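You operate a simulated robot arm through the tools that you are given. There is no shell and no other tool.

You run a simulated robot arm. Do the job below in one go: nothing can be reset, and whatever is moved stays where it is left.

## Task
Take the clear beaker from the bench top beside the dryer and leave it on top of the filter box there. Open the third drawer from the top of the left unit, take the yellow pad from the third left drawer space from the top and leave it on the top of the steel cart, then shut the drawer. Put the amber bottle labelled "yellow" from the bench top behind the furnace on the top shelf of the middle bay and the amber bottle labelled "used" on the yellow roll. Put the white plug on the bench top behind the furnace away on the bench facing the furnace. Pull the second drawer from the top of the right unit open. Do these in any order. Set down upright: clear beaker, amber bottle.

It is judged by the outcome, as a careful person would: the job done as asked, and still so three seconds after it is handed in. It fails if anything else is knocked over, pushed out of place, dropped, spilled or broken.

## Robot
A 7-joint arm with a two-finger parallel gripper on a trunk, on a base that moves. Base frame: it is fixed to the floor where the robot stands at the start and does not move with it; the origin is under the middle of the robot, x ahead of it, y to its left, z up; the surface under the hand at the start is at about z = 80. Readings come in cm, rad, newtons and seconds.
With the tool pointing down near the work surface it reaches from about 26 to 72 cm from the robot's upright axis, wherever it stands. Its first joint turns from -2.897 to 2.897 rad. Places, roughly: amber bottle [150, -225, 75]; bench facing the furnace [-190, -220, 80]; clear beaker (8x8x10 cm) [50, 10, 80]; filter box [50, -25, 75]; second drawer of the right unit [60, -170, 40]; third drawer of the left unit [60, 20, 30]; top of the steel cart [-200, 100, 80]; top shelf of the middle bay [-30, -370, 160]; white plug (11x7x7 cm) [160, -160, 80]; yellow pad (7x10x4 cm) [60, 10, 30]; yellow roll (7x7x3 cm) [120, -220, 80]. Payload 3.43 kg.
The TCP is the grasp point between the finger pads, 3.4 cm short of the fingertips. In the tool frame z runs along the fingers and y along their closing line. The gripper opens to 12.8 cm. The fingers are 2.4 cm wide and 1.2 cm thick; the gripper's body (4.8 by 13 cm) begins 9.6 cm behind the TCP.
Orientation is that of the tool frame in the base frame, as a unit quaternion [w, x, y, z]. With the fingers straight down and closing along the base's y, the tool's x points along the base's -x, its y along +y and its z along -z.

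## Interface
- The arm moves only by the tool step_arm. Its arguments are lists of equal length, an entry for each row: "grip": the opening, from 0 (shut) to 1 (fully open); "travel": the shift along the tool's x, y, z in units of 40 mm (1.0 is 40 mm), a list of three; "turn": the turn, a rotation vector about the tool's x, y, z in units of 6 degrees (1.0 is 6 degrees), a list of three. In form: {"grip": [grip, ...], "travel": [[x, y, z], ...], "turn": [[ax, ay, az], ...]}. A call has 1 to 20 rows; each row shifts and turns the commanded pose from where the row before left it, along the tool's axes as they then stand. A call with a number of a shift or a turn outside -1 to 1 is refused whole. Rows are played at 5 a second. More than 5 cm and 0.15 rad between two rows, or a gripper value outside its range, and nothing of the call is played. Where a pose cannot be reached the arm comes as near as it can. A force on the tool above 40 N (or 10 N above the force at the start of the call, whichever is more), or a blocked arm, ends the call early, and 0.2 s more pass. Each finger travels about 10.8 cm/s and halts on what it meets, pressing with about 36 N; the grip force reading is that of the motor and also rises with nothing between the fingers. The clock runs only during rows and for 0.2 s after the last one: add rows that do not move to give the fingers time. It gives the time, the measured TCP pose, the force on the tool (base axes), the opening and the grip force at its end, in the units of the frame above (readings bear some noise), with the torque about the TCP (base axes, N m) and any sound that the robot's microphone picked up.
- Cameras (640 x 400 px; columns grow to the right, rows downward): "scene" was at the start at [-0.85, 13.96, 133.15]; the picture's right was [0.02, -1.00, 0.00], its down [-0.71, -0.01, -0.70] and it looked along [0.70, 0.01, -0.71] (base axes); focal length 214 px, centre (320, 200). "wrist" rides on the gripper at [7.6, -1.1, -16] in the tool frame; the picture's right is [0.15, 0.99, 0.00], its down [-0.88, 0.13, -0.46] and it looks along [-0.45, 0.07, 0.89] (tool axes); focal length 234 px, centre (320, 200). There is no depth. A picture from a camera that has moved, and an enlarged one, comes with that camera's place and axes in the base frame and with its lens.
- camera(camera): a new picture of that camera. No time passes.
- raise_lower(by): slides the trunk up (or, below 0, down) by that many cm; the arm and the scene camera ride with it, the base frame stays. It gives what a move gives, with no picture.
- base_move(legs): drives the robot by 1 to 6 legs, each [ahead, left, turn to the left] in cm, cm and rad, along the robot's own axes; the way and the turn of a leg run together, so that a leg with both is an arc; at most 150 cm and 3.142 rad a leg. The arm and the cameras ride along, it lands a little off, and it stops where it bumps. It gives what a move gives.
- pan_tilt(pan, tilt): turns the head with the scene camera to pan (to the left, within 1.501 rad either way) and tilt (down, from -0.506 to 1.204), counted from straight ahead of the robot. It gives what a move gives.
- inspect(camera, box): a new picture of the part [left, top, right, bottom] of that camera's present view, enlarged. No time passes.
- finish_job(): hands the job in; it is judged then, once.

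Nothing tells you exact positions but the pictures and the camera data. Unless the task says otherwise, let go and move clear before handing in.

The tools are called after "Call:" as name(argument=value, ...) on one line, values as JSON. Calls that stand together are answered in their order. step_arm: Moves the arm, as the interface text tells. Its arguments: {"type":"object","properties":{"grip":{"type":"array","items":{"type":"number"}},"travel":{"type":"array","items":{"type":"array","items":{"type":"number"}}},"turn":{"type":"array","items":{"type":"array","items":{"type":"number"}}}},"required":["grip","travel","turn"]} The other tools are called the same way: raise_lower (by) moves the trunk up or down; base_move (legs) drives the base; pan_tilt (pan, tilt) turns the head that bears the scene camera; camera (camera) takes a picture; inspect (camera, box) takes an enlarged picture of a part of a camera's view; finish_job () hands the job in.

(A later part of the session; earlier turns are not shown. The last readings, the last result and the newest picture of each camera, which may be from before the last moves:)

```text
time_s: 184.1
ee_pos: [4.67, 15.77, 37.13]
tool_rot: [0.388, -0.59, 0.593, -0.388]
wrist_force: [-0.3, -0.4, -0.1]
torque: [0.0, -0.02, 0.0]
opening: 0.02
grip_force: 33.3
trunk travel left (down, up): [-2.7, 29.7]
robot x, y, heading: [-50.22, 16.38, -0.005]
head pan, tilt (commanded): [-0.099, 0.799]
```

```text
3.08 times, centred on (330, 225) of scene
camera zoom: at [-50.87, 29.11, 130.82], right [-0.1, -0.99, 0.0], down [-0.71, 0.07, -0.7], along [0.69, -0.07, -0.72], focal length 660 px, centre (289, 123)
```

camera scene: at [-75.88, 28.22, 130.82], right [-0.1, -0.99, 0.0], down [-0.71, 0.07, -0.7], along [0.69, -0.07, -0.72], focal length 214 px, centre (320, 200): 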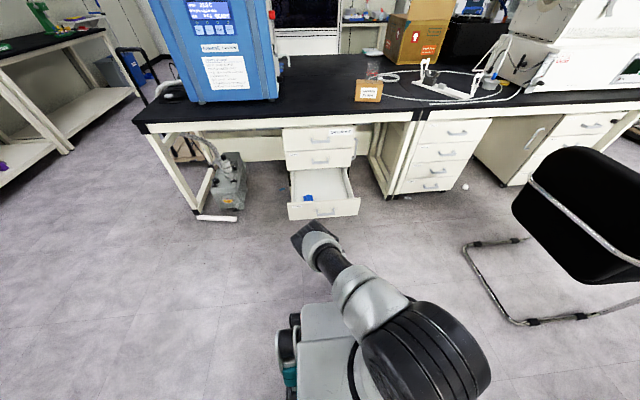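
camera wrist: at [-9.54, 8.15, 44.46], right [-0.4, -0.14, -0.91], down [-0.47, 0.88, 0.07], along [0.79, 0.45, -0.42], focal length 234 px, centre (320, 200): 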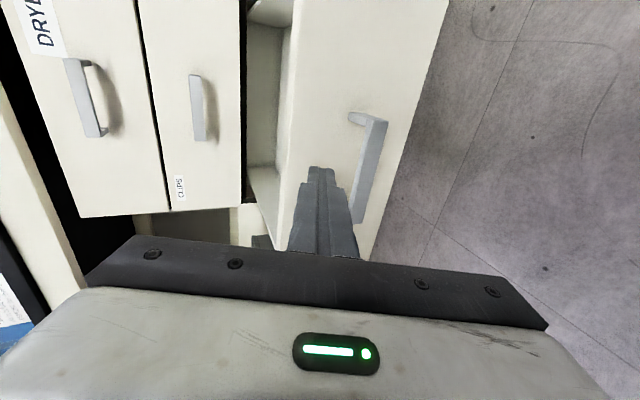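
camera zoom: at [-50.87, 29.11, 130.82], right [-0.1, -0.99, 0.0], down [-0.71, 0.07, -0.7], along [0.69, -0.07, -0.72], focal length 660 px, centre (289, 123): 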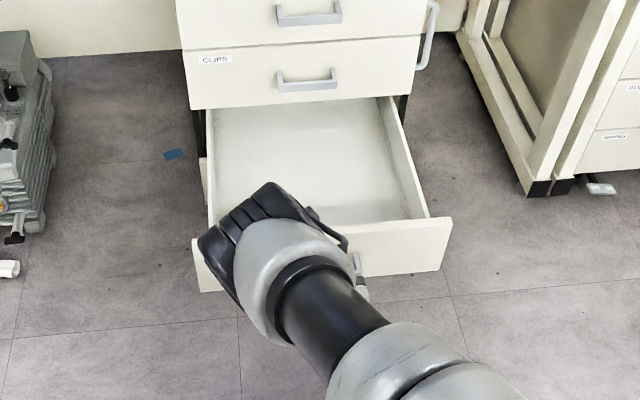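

Call:
base_move(legs=[[10, 0, 0]])

Call:
base_move(legs=[[14, 0, 0]])

Call:
camera(camera="wrist")

Call:
inspect(camera="scene", box=[240, 160, 420, 290])

```text
time_s: 185.2
ee_pos: [14.64, 15.67, 37.11]
tool_rot: [0.388, -0.589, 0.594, -0.387]
wrist_force: [-0.2, -0.1, 0.1]
torque: [0.0, 0.0, 0.01]
opening: 0.02
grip_force: 33.1
trunk travel left (down, up): [-2.7, 29.7]
robot x, y, heading: [-39.98, 16.04, -0.006]
head pan, tilt (commanded): [-0.099, 0.799]
```

```text
time_s: 186.5
ee_pos: [28.37, 15.16, 37.09]
tool_rot: [0.387, -0.589, 0.595, -0.387]
wrist_force: [0.4, 1.2, -0.2]
torque: [0.01, -0.01, 0.0]
opening: 0.02
grip_force: 33.0
trunk travel left (down, up): [-2.7, 29.7]
robot x, y, heading: [-26.26, 16.02, -0.008]
head pan, tilt (commanded): [-0.099, 0.799]
```

```text
taken
camera wrist: at [14.19, 7.81, 44.46], right [-0.4, -0.14, -0.91], down [-0.46, 0.88, 0.07], along [0.79, 0.45, -0.42], focal length 234 px, centre (320, 200)
```

wrist: 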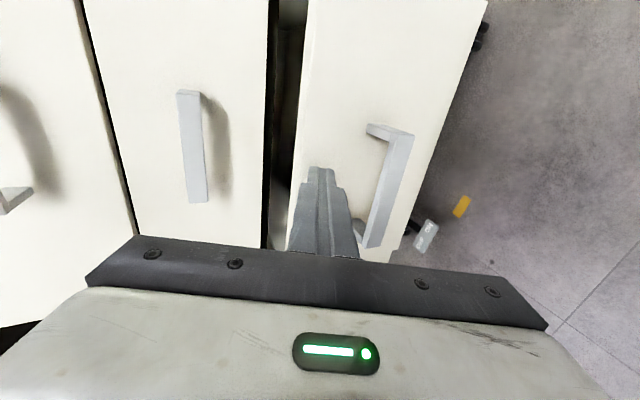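

```text
3.08 times, centred on (330, 225) of scene
camera zoom: at [-27.05, 28.96, 130.82], right [-0.11, -0.99, 0.0], down [-0.71, 0.08, -0.7], along [0.69, -0.08, -0.72], focal length 660 px, centre (289, 123)
```

zoom: 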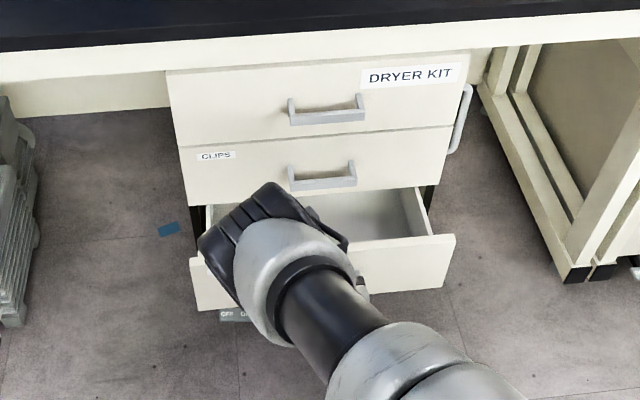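

The drawer is sliding shut. Pushing on, with the last bit by the arm.

Call:
base_move(legs=[[10, 0, 0.006]])

Call:
step_arm(grip=[0, 0, 0, 0, 0, 0], travel=[[0, -0.1, 0.23], [0, -0.1, 0.23], [0, -0.08, 0.18], [0, -0.04, 0.1], [0, 0, 0], [0, 0, 0]], turn=[[0, 0, 0], [0, 0, 0], [0, 0, 0], [0, 0, 0], [0, 0, 0], [0, 0, 0]])

Call:
camera(camera="wrist")

Call:
inspect(camera="scene", box=[240, 160, 420, 290])

```text
time_s: 187.7
ee_pos: [38.39, 15.6, 37.14]
tool_rot: [0.388, -0.59, 0.593, -0.388]
wrist_force: [-0.2, -0.9, -0.5]
torque: [0.01, 0.02, -0.02]
opening: 0.03
grip_force: 32.5
trunk travel left (down, up): [-2.7, 29.7]
robot x, y, heading: [-16.23, 15.84, -0.003]
head pan, tilt (commanded): [-0.099, 0.799]
```

```text
time_s: 188.5
ee_pos: [40.54, 15.61, 36.92]
tool_rot: [0.387, -0.591, 0.594, -0.386]
wrist_force: [-6.1, -0.5, 5.2]
torque: [-0.01, -0.11, 0.04]
opening: 0.0
grip_force: 33.1
trunk travel left (down, up): [-2.7, 29.7]
robot x, y, heading: [-16.44, 15.78, -0.005]
head pan, tilt (commanded): [-0.099, 0.799]
stopped in row 4: the force on the tool passed its limit at 54 N (the readings are from after the stop); the commanded pose is now the measured one
```

```text
taken
camera wrist: at [26.41, 8.05, 44.31], right [-0.4, -0.14, -0.91], down [-0.47, 0.88, 0.07], along [0.79, 0.45, -0.42], focal length 234 px, centre (320, 200)
```

wrist: 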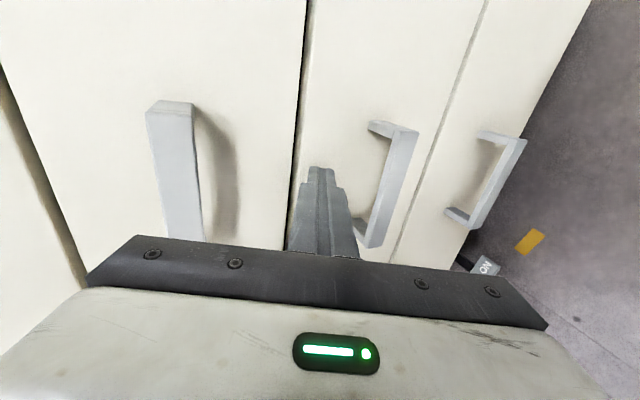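

```text
3.08 times, centred on (330, 225) of scene
camera zoom: at [-17.17, 28.89, 130.81], right [-0.1, -0.99, 0.0], down [-0.71, 0.07, -0.7], along [0.69, -0.07, -0.72], focal length 660 px, centre (289, 123)
```

zoom: 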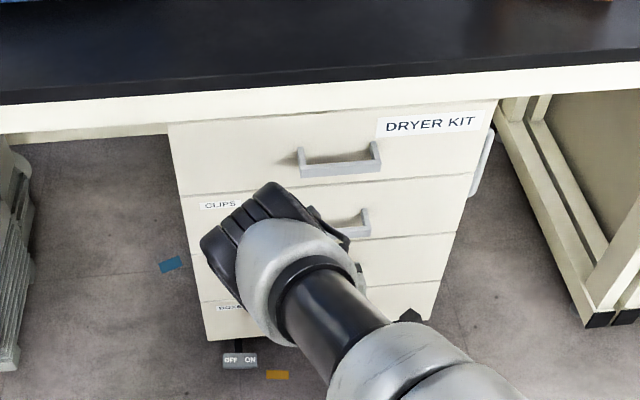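

The drawer is shut. Backing off to verify and then heading right along the bench.

Call:
base_move(legs=[[-45, 0, 0]])

Call:
pan_tilt(pan=-0.3, tilt=0.7)

Call:
camera(camera="scene")

Call:
pan_tilt(pan=-1.2, tilt=0.6)

Call:
camera(camera="scene")

```text
time_s: 191.2
ee_pos: [-3.69, 16.02, 36.89]
tool_rot: [-0.389, 0.593, -0.591, 0.384]
wrist_force: [-0.8, -1.5, -0.2]
torque: [0.0, 0.0, 0.01]
opening: 0.0
grip_force: 33.2
trunk travel left (down, up): [-2.7, 29.7]
robot x, y, heading: [-60.63, 15.85, 0.004]
head pan, tilt (commanded): [-0.099, 0.799]
```

```text
time_s: 191.9
ee_pos: [-3.78, 15.99, 36.9]
tool_rot: [-0.389, 0.593, -0.591, 0.384]
wrist_force: [0.2, 0.3, -0.3]
torque: [-0.01, -0.01, -0.02]
opening: 0.01
grip_force: 33.0
trunk travel left (down, up): [-2.7, 29.7]
robot x, y, heading: [-60.6, 15.76, 0.004]
head pan, tilt (commanded): [-0.3, 0.7]
```

```text
taken
camera scene: at [-61.47, 27.16, 131.64], right [-0.29, -0.96, 0.0], down [-0.62, 0.19, -0.76], along [0.73, -0.22, -0.64], focal length 214 px, centre (320, 200)
```

scene: 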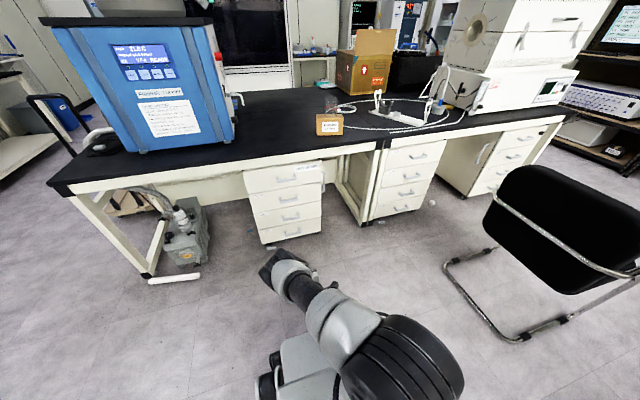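

```text
time_s: 193.1
ee_pos: [-3.81, 16.11, 36.94]
tool_rot: [-0.389, 0.594, -0.591, 0.384]
wrist_force: [0.1, 0.4, 0.2]
torque: [0.04, 0.02, 0.01]
opening: 0.0
grip_force: 33.1
trunk travel left (down, up): [-2.7, 29.7]
robot x, y, heading: [-60.73, 15.9, 0.002]
head pan, tilt (commanded): [-1.201, 0.6]
```

```text
taken
camera scene: at [-66.36, 21.4, 132.51], right [-0.93, -0.37, 0.0], down [-0.21, 0.53, -0.83], along [0.3, -0.77, -0.56], focal length 214 px, centre (320, 200)
```

scene: 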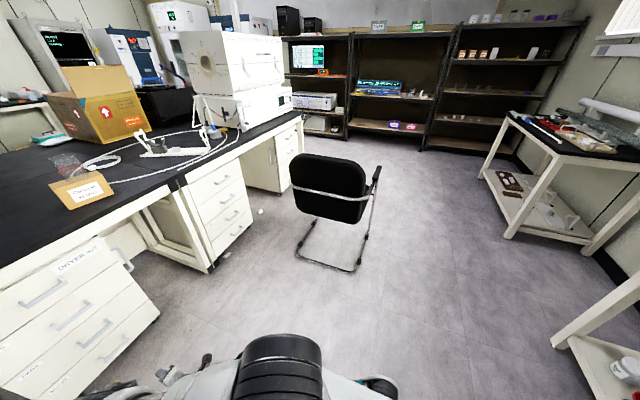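

Call:
pan_tilt(pan=-0.7, tilt=0.45)

Call:
camera(camera="scene")

Call:
inspect(camera="scene", box=[270, 100, 460, 240])

```text
time_s: 194.1
ee_pos: [-3.84, 16.02, 37.1]
tool_rot: [-0.389, 0.594, -0.591, 0.383]
wrist_force: [0.5, -0.5, -0.3]
torque: [0.0, 0.0, -0.03]
opening: 0.0
grip_force: 33.2
trunk travel left (down, up): [-2.7, 29.7]
robot x, y, heading: [-60.53, 15.8, 0.002]
head pan, tilt (commanded): [-0.7, 0.45]
```

```text
taken
camera scene: at [-62.54, 23.73, 133.86], right [-0.64, -0.77, 0.0], down [-0.33, 0.28, -0.9], along [0.69, -0.58, -0.44], focal length 214 px, centre (320, 200)
```

scene: 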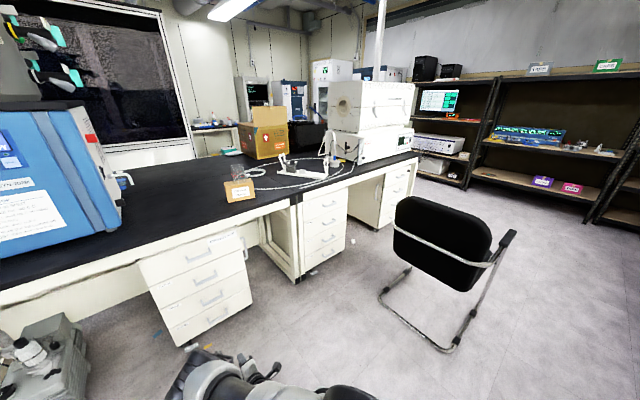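

```text
2.86 times, centred on (365, 170) of scene
camera zoom: at [-62.54, 23.73, 133.86], right [-0.64, -0.77, 0.0], down [-0.33, 0.28, -0.9], along [0.69, -0.58, -0.44], focal length 613 px, centre (191, 286)
```

zoom: 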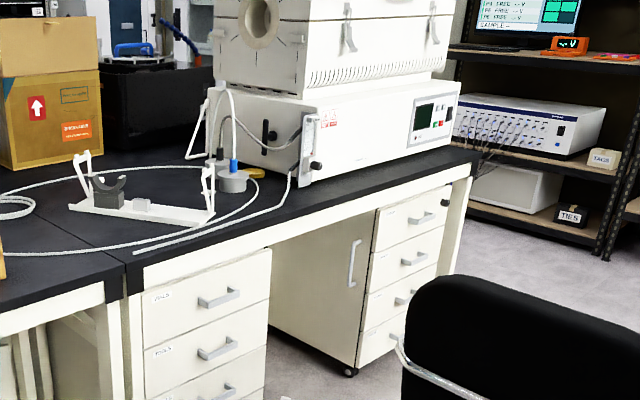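

The beaker still stands on its box. The right unit is the far one (cabinet plus four drawers at y≈-165); a chair stands at about x -60…0, y -130…-78. I'll raise the arm to a compact pose, then drive around the chair to look behind the furnace first.

Call:
step_arm(grip=[0, 0, 0, 0, 0, 0, 0, 0, 0, 0, 0, 0, 0], travel=[[0, -0.92, -0.397], [0, -0.92, -0.397], [0, -0.92, -0.397], [0, -0.92, -0.397], [0, -0.92, -0.397], [0, -0.92, -0.397], [0, -0.92, -0.397], [0, -0.92, -0.397], [0, -0.92, -0.397], [0, -0.92, -0.397], [0, -0.92, -0.397], [0, -0.92, -0.397], [0, 0, 0]], turn=[[0, 0, 0], [0, 0, 0], [0, 0, 0], [0, 0, 0], [0, 0, 0], [0, 0, 0], [0, 0, 0], [0, 0, 0], [0, 0, 0], [0, 0, 0], [0, 0, 0], [0, 0, 0], [0, 0, 0]])

Call:
step_arm(grip=[0.5, 0.5, 1, 1, 1, 1, 1, 1, 1, 1, 1, 1, 1, 1, 1, 1, 1, 1], travel=[[0, 0, 0], [0, 0, 0], [0, 0, 0], [0, 0, 0], [0, 0, 0], [0, 0, 0], [0, 0, 0], [0, 0, 0], [0, 0, 0], [0, 0, 0], [0, 0, 0], [0, 0, 0], [0, 0.8, -0.8], [0, 0.8, -0.8], [0, 0.8, -0.8], [0, 0.8, -0.8], [0, 0.8, -0.8], [0, 0, 0]], turn=[[-1, 0, 0], [-1, 0, 0], [-1, 0, 0], [-1, 0, 0], [-1, 0, 0], [-1, 0, 0], [-1, 0, 0], [-1, 0, 0], [-1, 0, 0], [-1, 0, 0], [-1, 0, 0], [-0.1, 0, 0], [0, 0, 0], [0, 0, 0], [0, 0, 0], [0, 0, 0], [0, 0, 0], [0, 0, 0]])

Call:
base_move(legs=[[-58, 0, 0], [0, -120, 0]])

Call:
pan_tilt(pan=-1.2, tilt=0.5)

Call:
camera(camera="scene")

Call:
pan_tilt(pan=-0.2, tilt=0.4)

Call:
camera(camera="scene")

```text
time_s: 196.8
ee_pos: [-3.38, 15.81, 84.94]
tool_rot: [-0.388, 0.594, -0.59, 0.385]
wrist_force: [-0.1, -0.8, -0.4]
torque: [0.0, -0.01, -0.04]
opening: 0.0
grip_force: 33.1
trunk travel left (down, up): [-2.7, 29.7]
robot x, y, heading: [-60.5, 15.88, 0.001]
head pan, tilt (commanded): [-0.7, 0.45]
```

```text
time_s: 200.7
ee_pos: [-19.24, 15.55, 101.37]
tool_rot: [0.001, 0.71, -0.704, -0.004]
wrist_force: [1.2, 0.2, 0.2]
torque: [0.04, 0.0, -0.03]
opening: 12.78
grip_force: 0.1
trunk travel left (down, up): [-2.7, 29.7]
robot x, y, heading: [-60.55, 16.07, 0.002]
head pan, tilt (commanded): [-0.7, 0.45]
```

```text
time_s: 215.5
ee_pos: [-78.51, -107.62, 101.3]
tool_rot: [-0.002, -0.701, 0.713, 0.003]
wrist_force: [0.1, -0.4, 0.1]
torque: [-0.01, 0.0, 0.0]
opening: 12.83
grip_force: 0.0
trunk travel left (down, up): [-2.7, 29.7]
robot x, y, heading: [-120.03, -106.9, -0.021]
head pan, tilt (commanded): [-0.7, 0.45]
```

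```text
time_s: 216.5
ee_pos: [-78.65, -107.65, 101.31]
tool_rot: [-0.001, -0.701, 0.713, 0.005]
wrist_force: [-0.5, -0.4, 0.9]
torque: [0.01, -0.03, -0.02]
opening: 12.78
grip_force: 0.1
trunk travel left (down, up): [-2.7, 29.7]
robot x, y, heading: [-119.94, -106.51, -0.025]
head pan, tilt (commanded): [-1.201, 0.499]
```

```text
taken
camera scene: at [-125.49, -100.93, 133.42], right [-0.94, -0.34, 0.0], down [-0.16, 0.45, -0.88], along [0.3, -0.82, -0.48], focal length 214 px, centre (320, 200)
```

scene: 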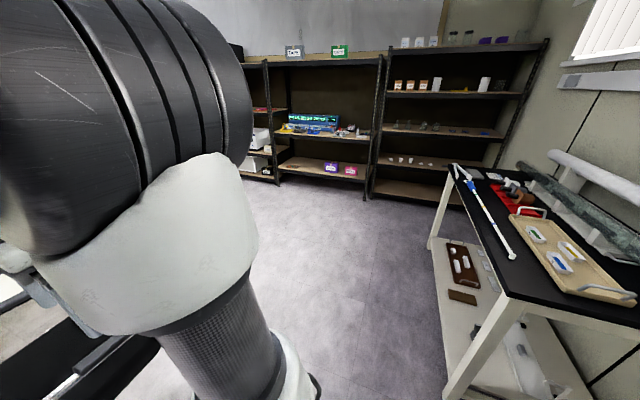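

```text
time_s: 217.7
ee_pos: [-78.58, -107.62, 101.25]
tool_rot: [-0.001, -0.701, 0.713, 0.004]
wrist_force: [-0.3, -0.2, 0.6]
torque: [-0.01, 0.01, 0.02]
opening: 12.81
grip_force: 0.0
trunk travel left (down, up): [-2.7, 29.7]
robot x, y, heading: [-119.86, -106.52, -0.024]
head pan, tilt (commanded): [-0.201, 0.4]
```

```text
taken
camera scene: at [-119.58, -94.43, 134.33], right [-0.22, -0.98, 0.0], down [-0.38, 0.09, -0.92], along [0.9, -0.2, -0.39], focal length 214 px, centre (320, 200)
```

scene: 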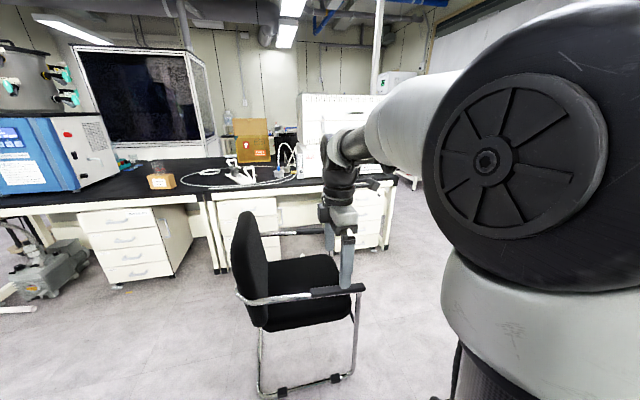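

The way past the chair is clear. Going on to the far end of the bench.

Call:
base_move(legs=[[12, 0, 0.024], [0, -132, 0]])

Call:
pan_tilt(pan=0.1, tilt=0.4)

Call:
camera(camera="scene")

Call:
pan_tilt(pan=0.6, tilt=0.5)

Call:
camera(camera="scene")

```text
time_s: 231.8
ee_pos: [-66.52, -242.98, 101.36]
tool_rot: [0.001, 0.707, -0.707, -0.003]
wrist_force: [0.0, -0.7, 0.1]
torque: [0.03, 0.0, 0.06]
opening: 12.8
grip_force: 0.1
trunk travel left (down, up): [-2.7, 29.7]
robot x, y, heading: [-108.0, -242.29, -0.001]
head pan, tilt (commanded): [-0.201, 0.4]
```

```text
time_s: 232.6
ee_pos: [-66.57, -242.84, 101.33]
tool_rot: [-0.001, -0.707, 0.707, 0.004]
wrist_force: [-0.1, -0.3, 0.0]
torque: [-0.01, 0.0, 0.0]
opening: 12.8
grip_force: 0.1
trunk travel left (down, up): [-2.7, 29.7]
robot x, y, heading: [-107.67, -242.49, 0.0]
head pan, tilt (commanded): [0.099, 0.4]
```

```text
taken
camera scene: at [-107.58, -227.68, 134.33], right [0.1, -1.0, 0.0], down [-0.39, -0.04, -0.92], along [0.92, 0.09, -0.39], focal length 214 px, centre (320, 200)
```

scene: 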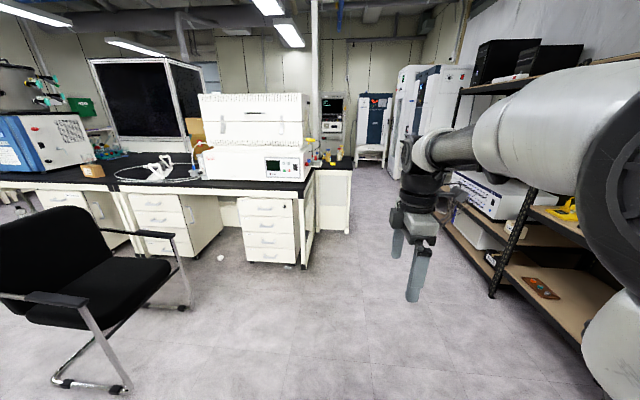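

```text
time_s: 233.6
ee_pos: [-66.49, -242.94, 101.39]
tool_rot: [-0.001, -0.707, 0.707, 0.003]
wrist_force: [-0.1, 0.0, 0.3]
torque: [-0.01, 0.02, -0.01]
opening: 12.8
grip_force: 0.0
trunk travel left (down, up): [-2.7, 29.7]
robot x, y, heading: [-107.82, -242.47, -0.002]
head pan, tilt (commanded): [0.6, 0.499]
```

```text
taken
camera scene: at [-109.27, -223.46, 133.42], right [0.56, -0.83, 0.0], down [-0.4, -0.27, -0.88], along [0.73, 0.49, -0.48], focal length 214 px, centre (320, 200)
```

scene: 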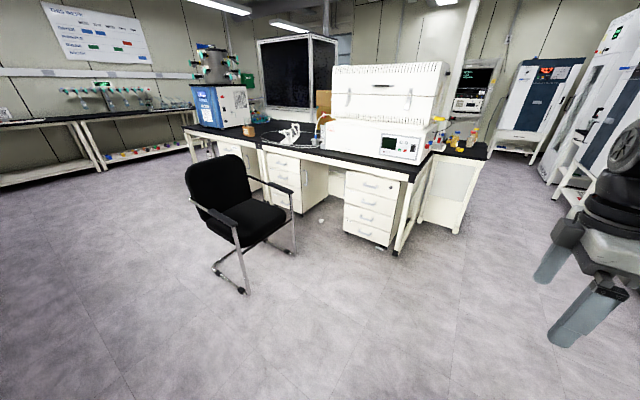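

Behind the furnace I can see a second, back-to-back bench with small bottles on its corner. Zooming in.

Call:
inspect(camera="scene", box=[320, 60, 520, 270])

Call:
inspect(camera="scene", box=[410, 100, 510, 180])

```text
1.90 times, centred on (420, 165) of scene
camera zoom: at [-109.27, -223.46, 133.42], right [0.56, -0.83, 0.0], down [-0.4, -0.27, -0.88], along [0.73, 0.49, -0.48], focal length 408 px, centre (130, 267)
```

zoom: 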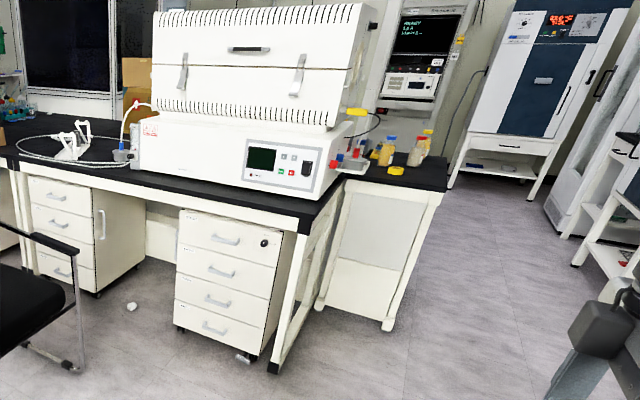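

```text
5.00 times, centred on (460, 140) of scene
camera zoom: at [-109.27, -223.46, 133.42], right [0.56, -0.83, 0.0], down [-0.4, -0.27, -0.88], along [0.73, 0.49, -0.48], focal length 1072 px, centre (-380, 500)
```

zoom: 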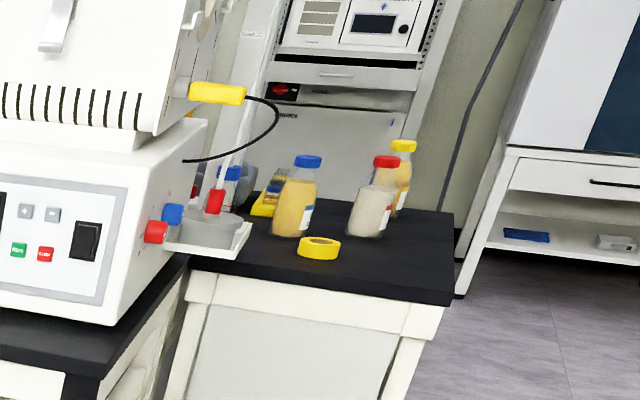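

I can see a bottle with a blue cap, one with a red cap, one with a yellow cap, and the yellow tape roll on the back bench's corner (bench end at y≈-241, x≈107…165). The right unit (4 drawers) stands at y≈-170 facing -x. I'll raise the arm, drive past the bench end and turn to face the bottles.

Call:
step_arm(grip=[1, 1, 1, 1, 1, 1], travel=[[0, 0, -0.9], [0, 0, -0.9], [0, 0, -0.9], [0, 0, -0.9], [0, 0, -0.9], [0, 0, 0]], turn=[[0, 0, 0], [0, 0, 0], [0, 0, 0], [0, 0, 0], [0, 0, 0], [0, 0, 0]])

Call:
base_move(legs=[[142, -28, 0]])

Call:
pan_tilt(pan=0.6, tilt=0.55)

Call:
camera(camera="scene")

Call:
pan_tilt(pan=-0.5, tilt=0.5)

Call:
camera(camera="scene")

```text
time_s: 235.0
ee_pos: [-66.5, -242.7, 119.3]
tool_rot: [-0.001, -0.707, 0.707, 0.004]
wrist_force: [0.5, 0.0, 0.0]
torque: [0.02, -0.04, -0.02]
opening: 12.79
grip_force: 0.1
trunk travel left (down, up): [-2.7, 29.7]
robot x, y, heading: [-107.87, -242.24, -0.004]
head pan, tilt (commanded): [0.6, 0.499]
```

```text
time_s: 242.2
ee_pos: [75.6, -271.71, 119.37]
tool_rot: [-0.001, -0.706, 0.708, 0.004]
wrist_force: [-0.3, 1.0, -0.5]
torque: [0.0, 0.02, -0.01]
opening: 12.79
grip_force: 0.1
trunk travel left (down, up): [-2.7, 29.7]
robot x, y, heading: [34.15, -271.11, -0.014]
head pan, tilt (commanded): [0.6, 0.499]
```

```text
time_s: 242.8
ee_pos: [75.75, -271.65, 119.31]
tool_rot: [-0.001, -0.706, 0.709, 0.004]
wrist_force: [0.4, -0.9, 0.7]
torque: [0.0, 0.0, -0.01]
opening: 12.77
grip_force: 0.1
trunk travel left (down, up): [-2.7, 29.7]
robot x, y, heading: [34.01, -271.07, -0.002]
head pan, tilt (commanded): [0.6, 0.55]
```

```text
taken
camera scene: at [32.84, -252.12, 132.96], right [0.56, -0.83, 0.0], down [-0.43, -0.29, -0.85], along [0.71, 0.48, -0.52], focal length 214 px, centre (320, 200)
```

scene: 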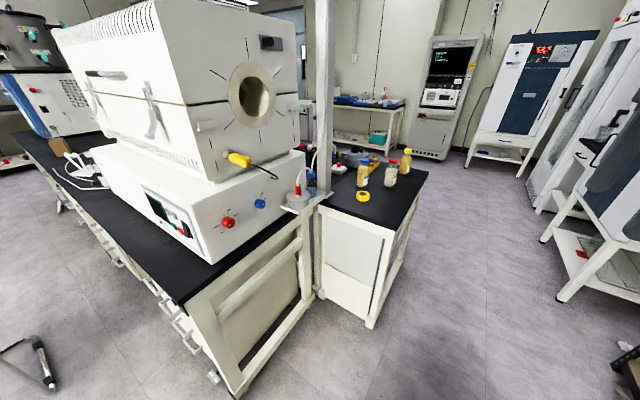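

```text
time_s: 244.1
ee_pos: [75.72, -271.68, 119.31]
tool_rot: [-0.002, -0.705, 0.709, 0.004]
wrist_force: [0.1, -0.3, -0.1]
torque: [0.01, -0.01, -0.03]
opening: 12.81
grip_force: 0.0
trunk travel left (down, up): [-2.7, 29.7]
robot x, y, heading: [34.28, -271.09, -0.014]
head pan, tilt (commanded): [-0.499, 0.499]
```

```text
taken
camera scene: at [33.35, -261.55, 133.42], right [-0.49, -0.87, 0.0], down [-0.42, 0.23, -0.88], along [0.77, -0.43, -0.48], focal length 214 px, centre (320, 200)
```

scene: 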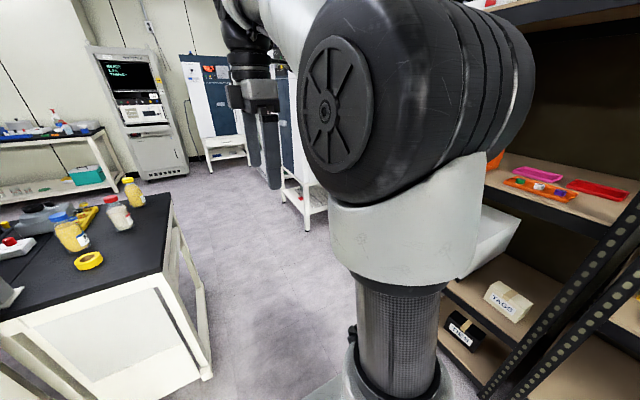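

Call:
pan_tilt(pan=0.4, tilt=0.45)

Call:
inspect(camera="scene", box=[260, 120, 400, 230])

Call:
camera(camera="scene")

```text
time_s: 245.3
ee_pos: [75.4, -271.52, 119.22]
tool_rot: [-0.001, -0.705, 0.709, 0.004]
wrist_force: [-0.4, 0.7, -0.4]
torque: [0.02, 0.03, 0.0]
opening: 12.82
grip_force: 0.0
trunk travel left (down, up): [-2.7, 29.7]
robot x, y, heading: [34.01, -271.02, -0.009]
head pan, tilt (commanded): [0.4, 0.45]
```

```text
3.64 times, centred on (330, 175) of scene
camera zoom: at [33.89, -253.63, 133.86], right [0.38, -0.92, 0.0], down [-0.4, -0.17, -0.9], along [0.83, 0.34, -0.44], focal length 780 px, centre (284, 291)
```

zoom: 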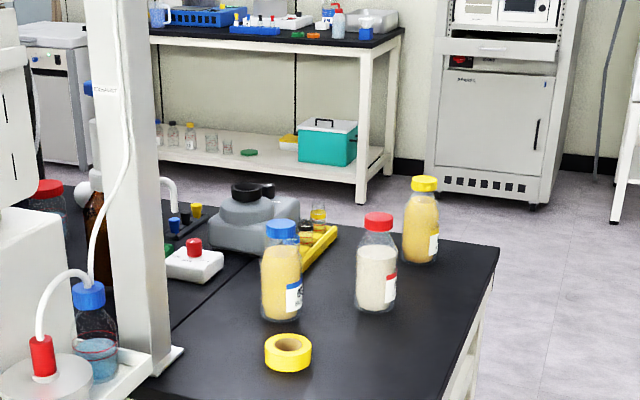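

```text
taken
camera scene: at [33.89, -253.63, 133.86], right [0.38, -0.92, 0.0], down [-0.4, -0.17, -0.9], along [0.83, 0.34, -0.44], focal length 214 px, centre (320, 200)
```

scene: 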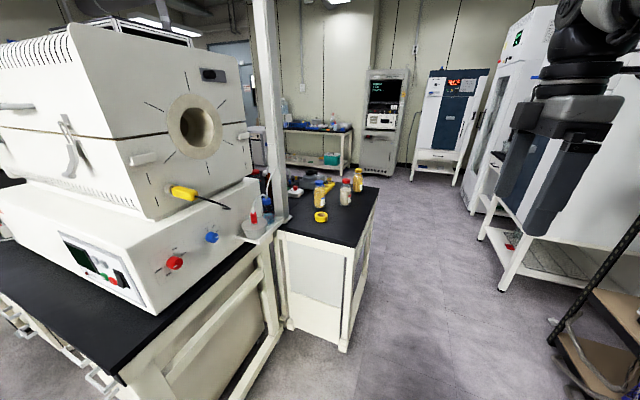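

Three bottles: blue cap (amber content), red cap (pale content) and yellow cap (amber content), labels facing away from here. Turning to face +y to read them from the bench end.

Call:
base_move(legs=[[0, 0, 1.58], [-12, -60, 0]])

Call:
pan_tilt(pan=-0.5, tilt=0.6)

Call:
camera(camera="scene")

```text
time_s: 255.5
ee_pos: [96.12, -243.53, 119.36]
tool_rot: [0.003, 1.0, -0.013, -0.001]
wrist_force: [0.0, 0.5, 0.3]
torque: [0.05, -0.02, -0.02]
opening: 12.78
grip_force: 0.1
trunk travel left (down, up): [-2.7, 29.7]
robot x, y, heading: [94.21, -284.95, 1.541]
head pan, tilt (commanded): [0.4, 0.45]
```

```text
time_s: 256.7
ee_pos: [96.14, -243.53, 119.28]
tool_rot: [0.004, 1.0, -0.013, -0.002]
wrist_force: [0.9, 0.4, 0.8]
torque: [0.0, 0.04, 0.02]
opening: 12.81
grip_force: 0.0
trunk travel left (down, up): [-2.7, 29.7]
robot x, y, heading: [94.42, -284.83, 1.542]
head pan, tilt (commanded): [-0.499, 0.6]
```

```text
taken
camera scene: at [84.9, -286.05, 132.51], right [0.86, -0.5, 0.0], down [-0.28, -0.49, -0.83], along [0.42, 0.71, -0.56], focal length 214 px, centre (320, 200)
```

scene: 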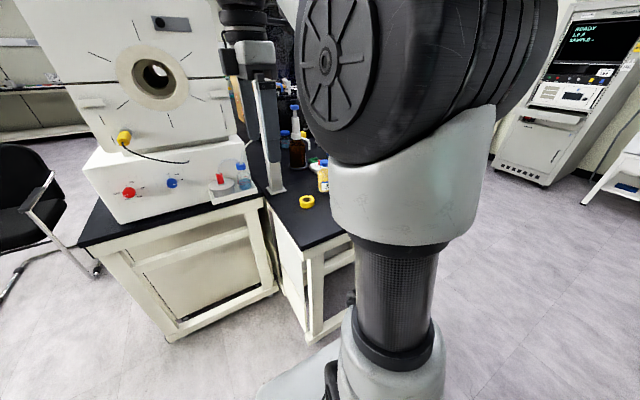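

Call:
base_move(legs=[[-6, -45, 0.03]])

Call:
pan_tilt(pan=0.0, tilt=0.65)

Call:
camera(camera="scene")

Call:
camera(camera="wrist")

```text
time_s: 261.6
ee_pos: [139.56, -250.1, 119.34]
tool_rot: [0.004, 1.0, 0.0, -0.002]
wrist_force: [-0.7, 0.8, 0.4]
torque: [0.02, 0.03, -0.01]
opening: 12.81
grip_force: 0.1
trunk travel left (down, up): [-2.7, 29.7]
robot x, y, heading: [138.85, -291.51, 1.573]
head pan, tilt (commanded): [-0.499, 0.6]
```

```text
time_s: 262.5
ee_pos: [139.7, -250.08, 119.21]
tool_rot: [0.004, 1.0, -0.001, -0.001]
wrist_force: [-0.1, 0.4, -0.6]
torque: [-0.02, 0.0, -0.01]
opening: 12.8
grip_force: 0.1
trunk travel left (down, up): [-2.7, 29.7]
robot x, y, heading: [139.38, -291.37, 1.567]
head pan, tilt (commanded): [0.0, 0.649]
```

```text
taken
camera scene: at [125.32, -291.89, 132.08], right [1.0, 0.0, 0.0], down [0.0, -0.6, -0.8], along [0.0, 0.8, -0.6], focal length 214 px, centre (320, 200)
```

scene: 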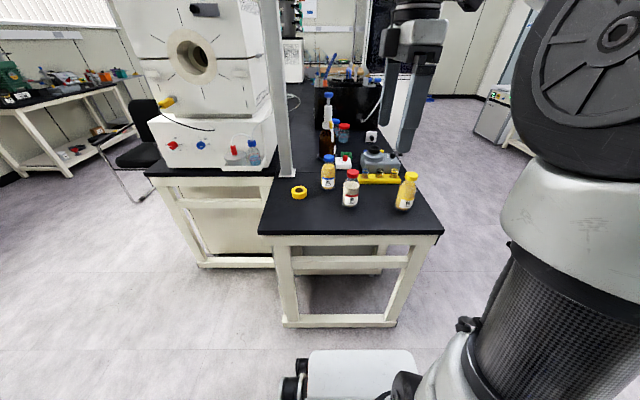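

```text
taken
camera wrist: at [147.29, -248.77, 135.19], right [0.15, -0.99, 0.01], down [-0.88, -0.13, 0.46], along [-0.45, -0.07, -0.89], focal length 234 px, centre (320, 200)
```

wrist: 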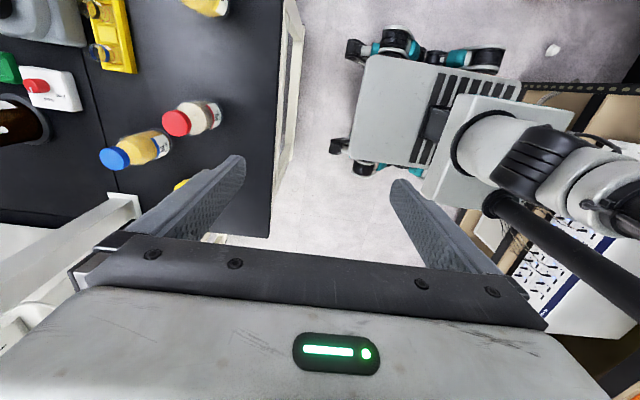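

Call:
inspect(camera="scene", box=[275, 130, 435, 230])

Call:
inspect(camera="scene", box=[310, 145, 370, 215])

Call:
inspect(camera="scene", box=[380, 160, 440, 220])

```text
4.00 times, centred on (355, 180) of scene
camera zoom: at [125.32, -291.89, 132.08], right [1.0, 0.0, 0.0], down [0.0, -0.6, -0.8], along [0.0, 0.8, -0.6], focal length 858 px, centre (180, 280)
```

zoom: 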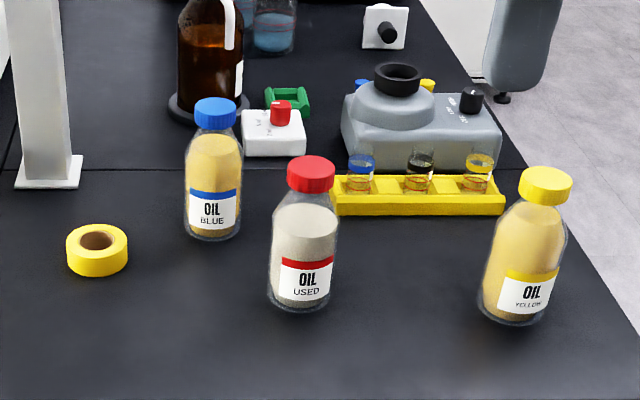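

```text
5.71 times, centred on (340, 180) of scene
camera zoom: at [125.32, -291.89, 132.08], right [1.0, 0.0, 0.0], down [0.0, -0.6, -0.8], along [0.0, 0.8, -0.6], focal length 1226 px, centre (206, 314)
```

zoom: 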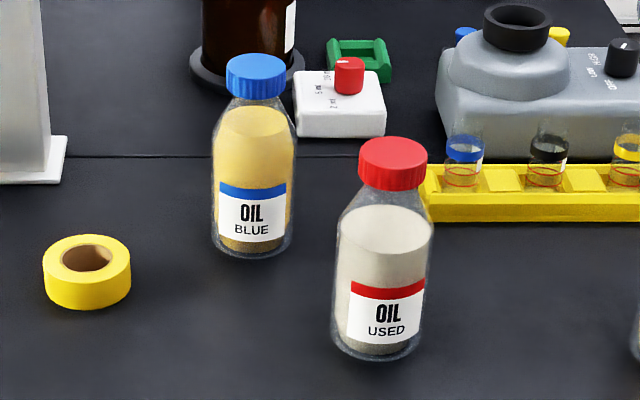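

```text
6.67 times, centred on (410, 190) of scene
camera zoom: at [125.32, -291.89, 132.08], right [1.0, 0.0, 0.0], down [0.0, -0.6, -0.8], along [0.0, 0.8, -0.6], focal length 1430 px, centre (-280, 267)
```

zoom: 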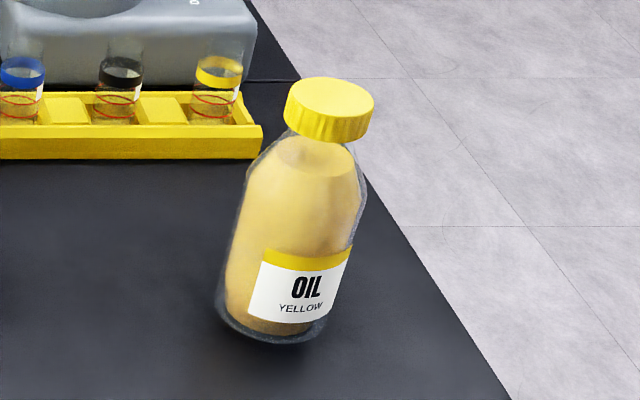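

Now the labels are clear: blue cap = "OIL BLUE", red cap = "OIL USED" at about [137.3, -225.3], yellow cap = "OIL YELLOW" at about [157.3, -227.5]; the yellow tape roll lies flat at [117, -220.4], and the white plug is further back near [158, -155]. I'll move in closer and take the USED bottle first.

Call:
base_move(legs=[[14, 10, 0]])

Call:
camera(camera="scene")

Call:
camera(camera="wrist")

```text
time_s: 264.1
ee_pos: [129.36, -235.94, 119.35]
tool_rot: [0.003, 1.0, 0.002, -0.002]
wrist_force: [0.3, -0.3, 0.2]
torque: [0.01, -0.02, -0.01]
opening: 12.8
grip_force: 0.0
trunk travel left (down, up): [-2.7, 29.7]
robot x, y, heading: [129.09, -277.11, 1.573]
head pan, tilt (commanded): [0.0, 0.649]
```

```text
taken
camera scene: at [115.15, -277.88, 132.08], right [1.0, 0.0, 0.0], down [0.0, -0.6, -0.8], along [0.0, 0.8, -0.6], focal length 214 px, centre (320, 200)
```

scene: 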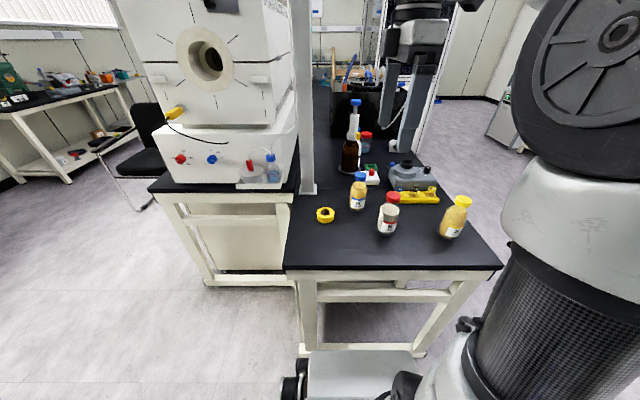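

```text
taken
camera wrist: at [136.99, -234.7, 135.21], right [0.15, -0.99, 0.01], down [-0.88, -0.13, 0.46], along [-0.45, -0.07, -0.89], focal length 234 px, centre (320, 200)
```

wrist: 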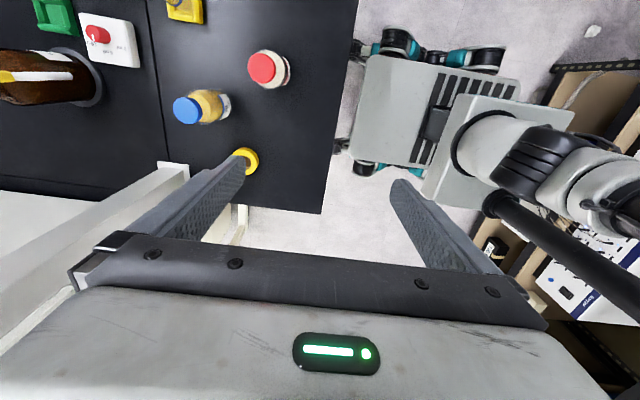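

Call:
inspect(camera="scene", box=[300, 160, 480, 270])

Call:
inspect(camera="wrist", box=[140, 20, 320, 190])

```text
3.56 times, centred on (390, 215) of scene
camera zoom: at [115.15, -277.88, 132.08], right [1.0, 0.0, 0.0], down [0.0, -0.6, -0.8], along [0.0, 0.8, -0.6], focal length 763 px, centre (71, 147)
```

zoom: 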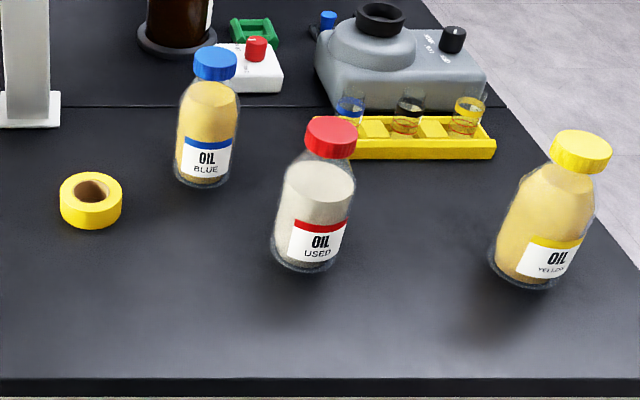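

```text
2.35 times, centred on (230, 105) of wrist
camera zoom: at [136.99, -234.7, 135.21], right [0.15, -0.99, 0.01], down [-0.88, -0.13, 0.46], along [-0.45, -0.07, -0.89], focal length 551 px, centre (532, 424)
```

zoom: 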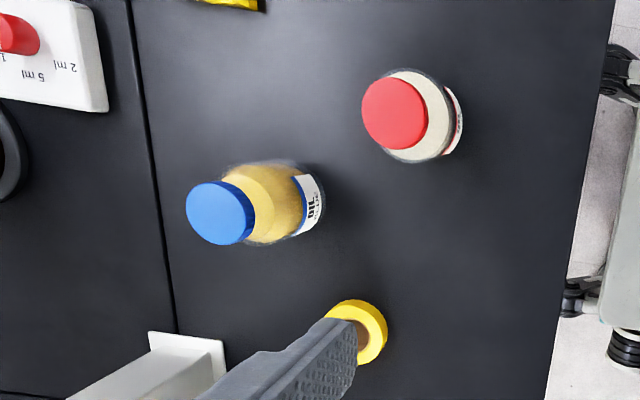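

Both views agree: USED bottle at [137.2, -225.8] (cap top z≈94.7), roll at [117.3, -220.6]. Moving over the USED bottle.

Call:
step_arm(grip=[1, 1, 1, 1, 1, 1], travel=[[0.49, -0.634, 0.5], [0.49, -0.634, 0.7], [0.49, -0.634, 0.7], [0.49, -0.634, 0.7], [0, 0, 0.6], [0, 0, 0]], turn=[[0, 0, 0], [0, 0, 0], [0, 0, 0], [0, 0, 0], [0, 0, 0], [0, 0, 0]])

Call:
camera(camera="wrist")

Call:
inspect(camera="scene", box=[300, 130, 480, 250])

```text
time_s: 265.5
ee_pos: [137.1, -225.67, 106.38]
tool_rot: [0.003, 1.0, 0.003, -0.002]
wrist_force: [0.7, 0.1, 0.0]
torque: [-0.03, -0.02, 0.01]
opening: 12.79
grip_force: 0.0
trunk travel left (down, up): [-2.7, 29.7]
robot x, y, heading: [129.06, -277.24, 1.568]
head pan, tilt (commanded): [0.0, 0.649]
```

```text
taken
camera wrist: at [144.76, -224.43, 122.22], right [0.15, -0.99, 0.01], down [-0.88, -0.13, 0.46], along [-0.45, -0.07, -0.89], focal length 234 px, centre (320, 200)
```

wrist: 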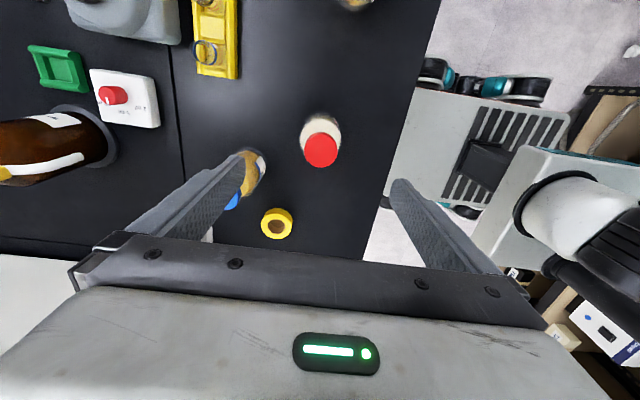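

```text
3.33 times, centred on (390, 190) of scene
camera zoom: at [115.15, -277.87, 132.08], right [1.0, 0.0, 0.0], down [0.0, -0.6, -0.8], along [0.0, 0.8, -0.6], focal length 715 px, centre (87, 233)
```

zoom: 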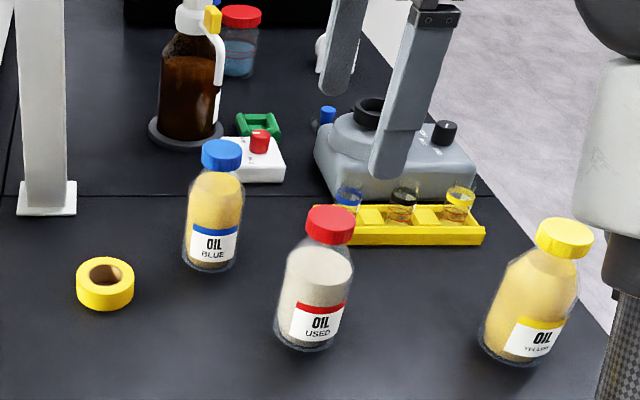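

Centred over the USED bottle. Descending around its body.

Call:
step_arm(grip=[1, 1, 1, 1, 1, 1, 1, 1], travel=[[0.06, 0, 0.5], [0, 0, 0.8], [0, 0, 0.8], [0, 0, 0.8], [0, 0, 0.8], [0, 0, 0.8], [0, 0, 0.55], [0, 0, 0]], turn=[[0, 0, 0], [0, 0, 0], [0, 0, 0], [0, 0, 0], [0, 0, 0], [0, 0, 0], [0, 0, 0], [0, 0, 0]])

Call:
camera(camera="wrist")

Call:
inspect(camera="scene", box=[300, 130, 480, 250])

```text
time_s: 267.3
ee_pos: [137.39, -226.05, 86.12]
tool_rot: [0.001, 1.0, 0.002, -0.002]
wrist_force: [-0.3, -0.3, 0.2]
torque: [0.02, 0.01, 0.0]
opening: 12.81
grip_force: 0.0
trunk travel left (down, up): [-2.7, 29.7]
robot x, y, heading: [128.84, -277.22, 1.562]
head pan, tilt (commanded): [0.0, 0.649]
```

```text
taken
camera wrist: at [144.99, -224.74, 102.06], right [0.15, -0.99, 0.01], down [-0.88, -0.13, 0.46], along [-0.45, -0.07, -0.89], focal length 234 px, centre (320, 200)
```

wrist: 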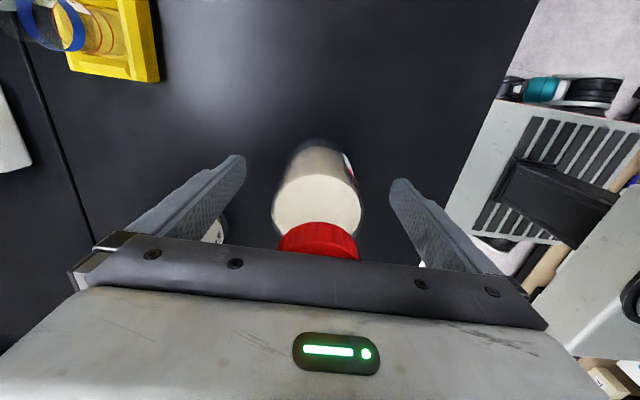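

```text
3.33 times, centred on (390, 190) of scene
camera zoom: at [115.15, -277.87, 132.08], right [1.0, 0.0, 0.0], down [0.0, -0.6, -0.8], along [0.0, 0.8, -0.6], focal length 715 px, centre (87, 233)
```

zoom: 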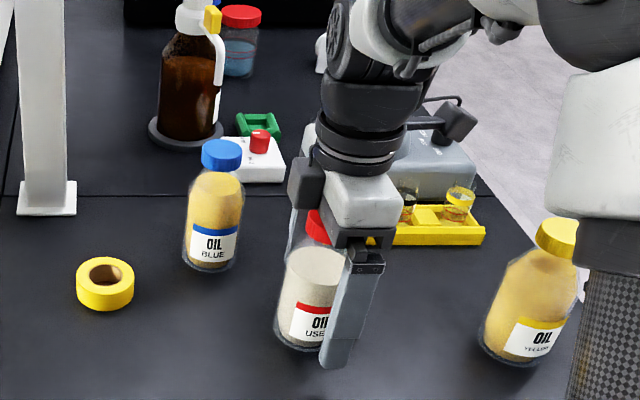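

Call:
step_arm(grip=[0.85, 0.7, 0.58, 0.5, 0.4, 0.3, 0.3, 0.3, 0.3], travel=[[0, 0, 0], [0, 0, 0], [0, 0, 0], [0, 0, 0], [0, 0, 0], [0, 0, 0], [0, 0, 0], [0, 0, 0], [0, 0, 0]], turn=[[0, 0, 0], [0, 0, 0], [0, 0, 0], [0, 0, 0], [0, 0, 0], [0, 0, 0], [0, 0, 0], [0, 0, 0], [0, 0, 0]])

Call:
step_arm(grip=[0.3, 0.3, 0.3, 0.3, 0.3, 0.3], travel=[[0, 0, -0.06], [0, 0, -0.08], [0, 0, -0.08], [0, 0, -0.08], [0, 0, 0], [0, 0, 0]], turn=[[0, 0, 0], [0, 0, 0], [0, 0, 0], [0, 0, 0], [0, 0, 0], [0, 0, 0]])

Call:
inspect(camera="scene", box=[300, 130, 480, 250])

```text
time_s: 269.3
ee_pos: [137.39, -225.91, 86.38]
tool_rot: [0.002, 1.0, 0.001, -0.002]
wrist_force: [0.2, 2.2, 1.2]
torque: [0.19, -0.04, 0.0]
opening: 6.05
grip_force: 35.7
trunk travel left (down, up): [-2.7, 29.7]
robot x, y, heading: [129.06, -277.2, 1.569]
head pan, tilt (commanded): [0.0, 0.649]
```

```text
time_s: 270.7
ee_pos: [137.29, -226.09, 87.58]
tool_rot: [0.004, 1.0, 0.001, -0.001]
wrist_force: [-0.1, -0.3, -2.9]
torque: [-0.01, -0.01, -0.01]
opening: 6.09
grip_force: 35.7
trunk travel left (down, up): [-2.7, 29.7]
robot x, y, heading: [129.27, -277.54, 1.571]
head pan, tilt (commanded): [0.0, 0.649]
```

```text
3.33 times, centred on (390, 190) of scene
camera zoom: at [115.15, -277.86, 132.08], right [1.0, 0.0, 0.0], down [0.0, -0.6, -0.8], along [0.0, 0.8, -0.6], focal length 715 px, centre (87, 233)
```

zoom: 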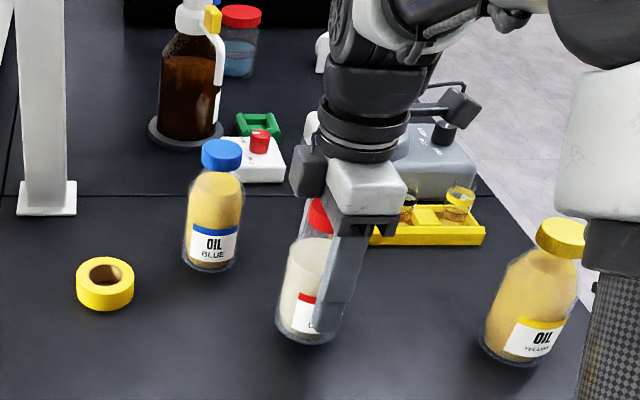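

Lifted a little, holding 3 N of weight. Lifting further and checking for slip.

Call:
step_arm(grip=[0.3, 0.3, 0.3, 0.3, 0.3, 0.3, 0.3], travel=[[0, 0, -0.1], [0, 0, -0.15], [0, 0, -0.2], [0, 0, -0.2], [0, 0, -0.2], [0, 0, -0.15], [0, 0, 0]], turn=[[0, 0, 0], [0, 0, 0], [0, 0, 0], [0, 0, 0], [0, 0, 0], [0, 0, 0], [0, 0, 0]])

Call:
inspect(camera="scene", box=[300, 130, 480, 250])

Call:
camera(camera="wrist")

```text
time_s: 272.3
ee_pos: [137.28, -226.02, 91.42]
tool_rot: [0.003, 1.0, 0.002, -0.002]
wrist_force: [-0.1, 0.3, -2.9]
torque: [-0.03, 0.02, 0.01]
opening: 6.09
grip_force: 36.1
trunk travel left (down, up): [-2.7, 29.7]
robot x, y, heading: [129.1, -277.45, 1.573]
head pan, tilt (commanded): [0.0, 0.649]
```

```text
3.33 times, centred on (390, 190) of scene
camera zoom: at [115.15, -277.86, 132.08], right [1.0, 0.0, 0.0], down [0.0, -0.6, -0.8], along [0.0, 0.8, -0.6], focal length 715 px, centre (87, 233)
```

zoom: 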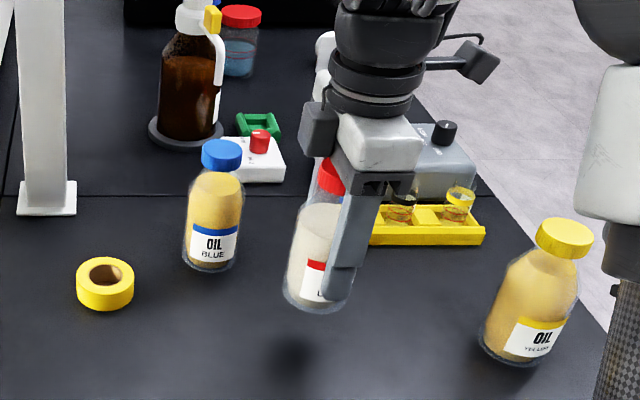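

```text
taken
camera wrist: at [145.01, -224.74, 107.33], right [0.15, -0.99, 0.01], down [-0.88, -0.13, 0.46], along [-0.45, -0.07, -0.89], focal length 234 px, centre (320, 200)
```

wrist: 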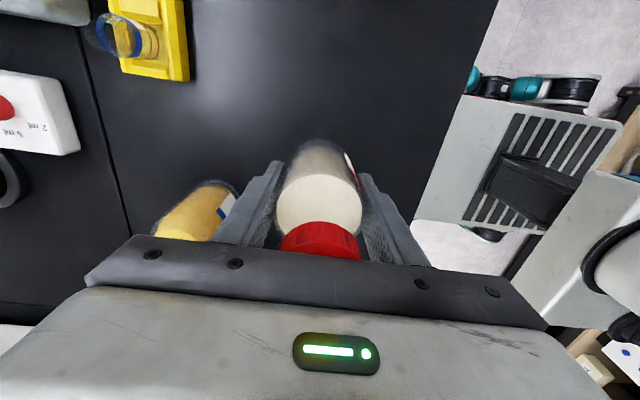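

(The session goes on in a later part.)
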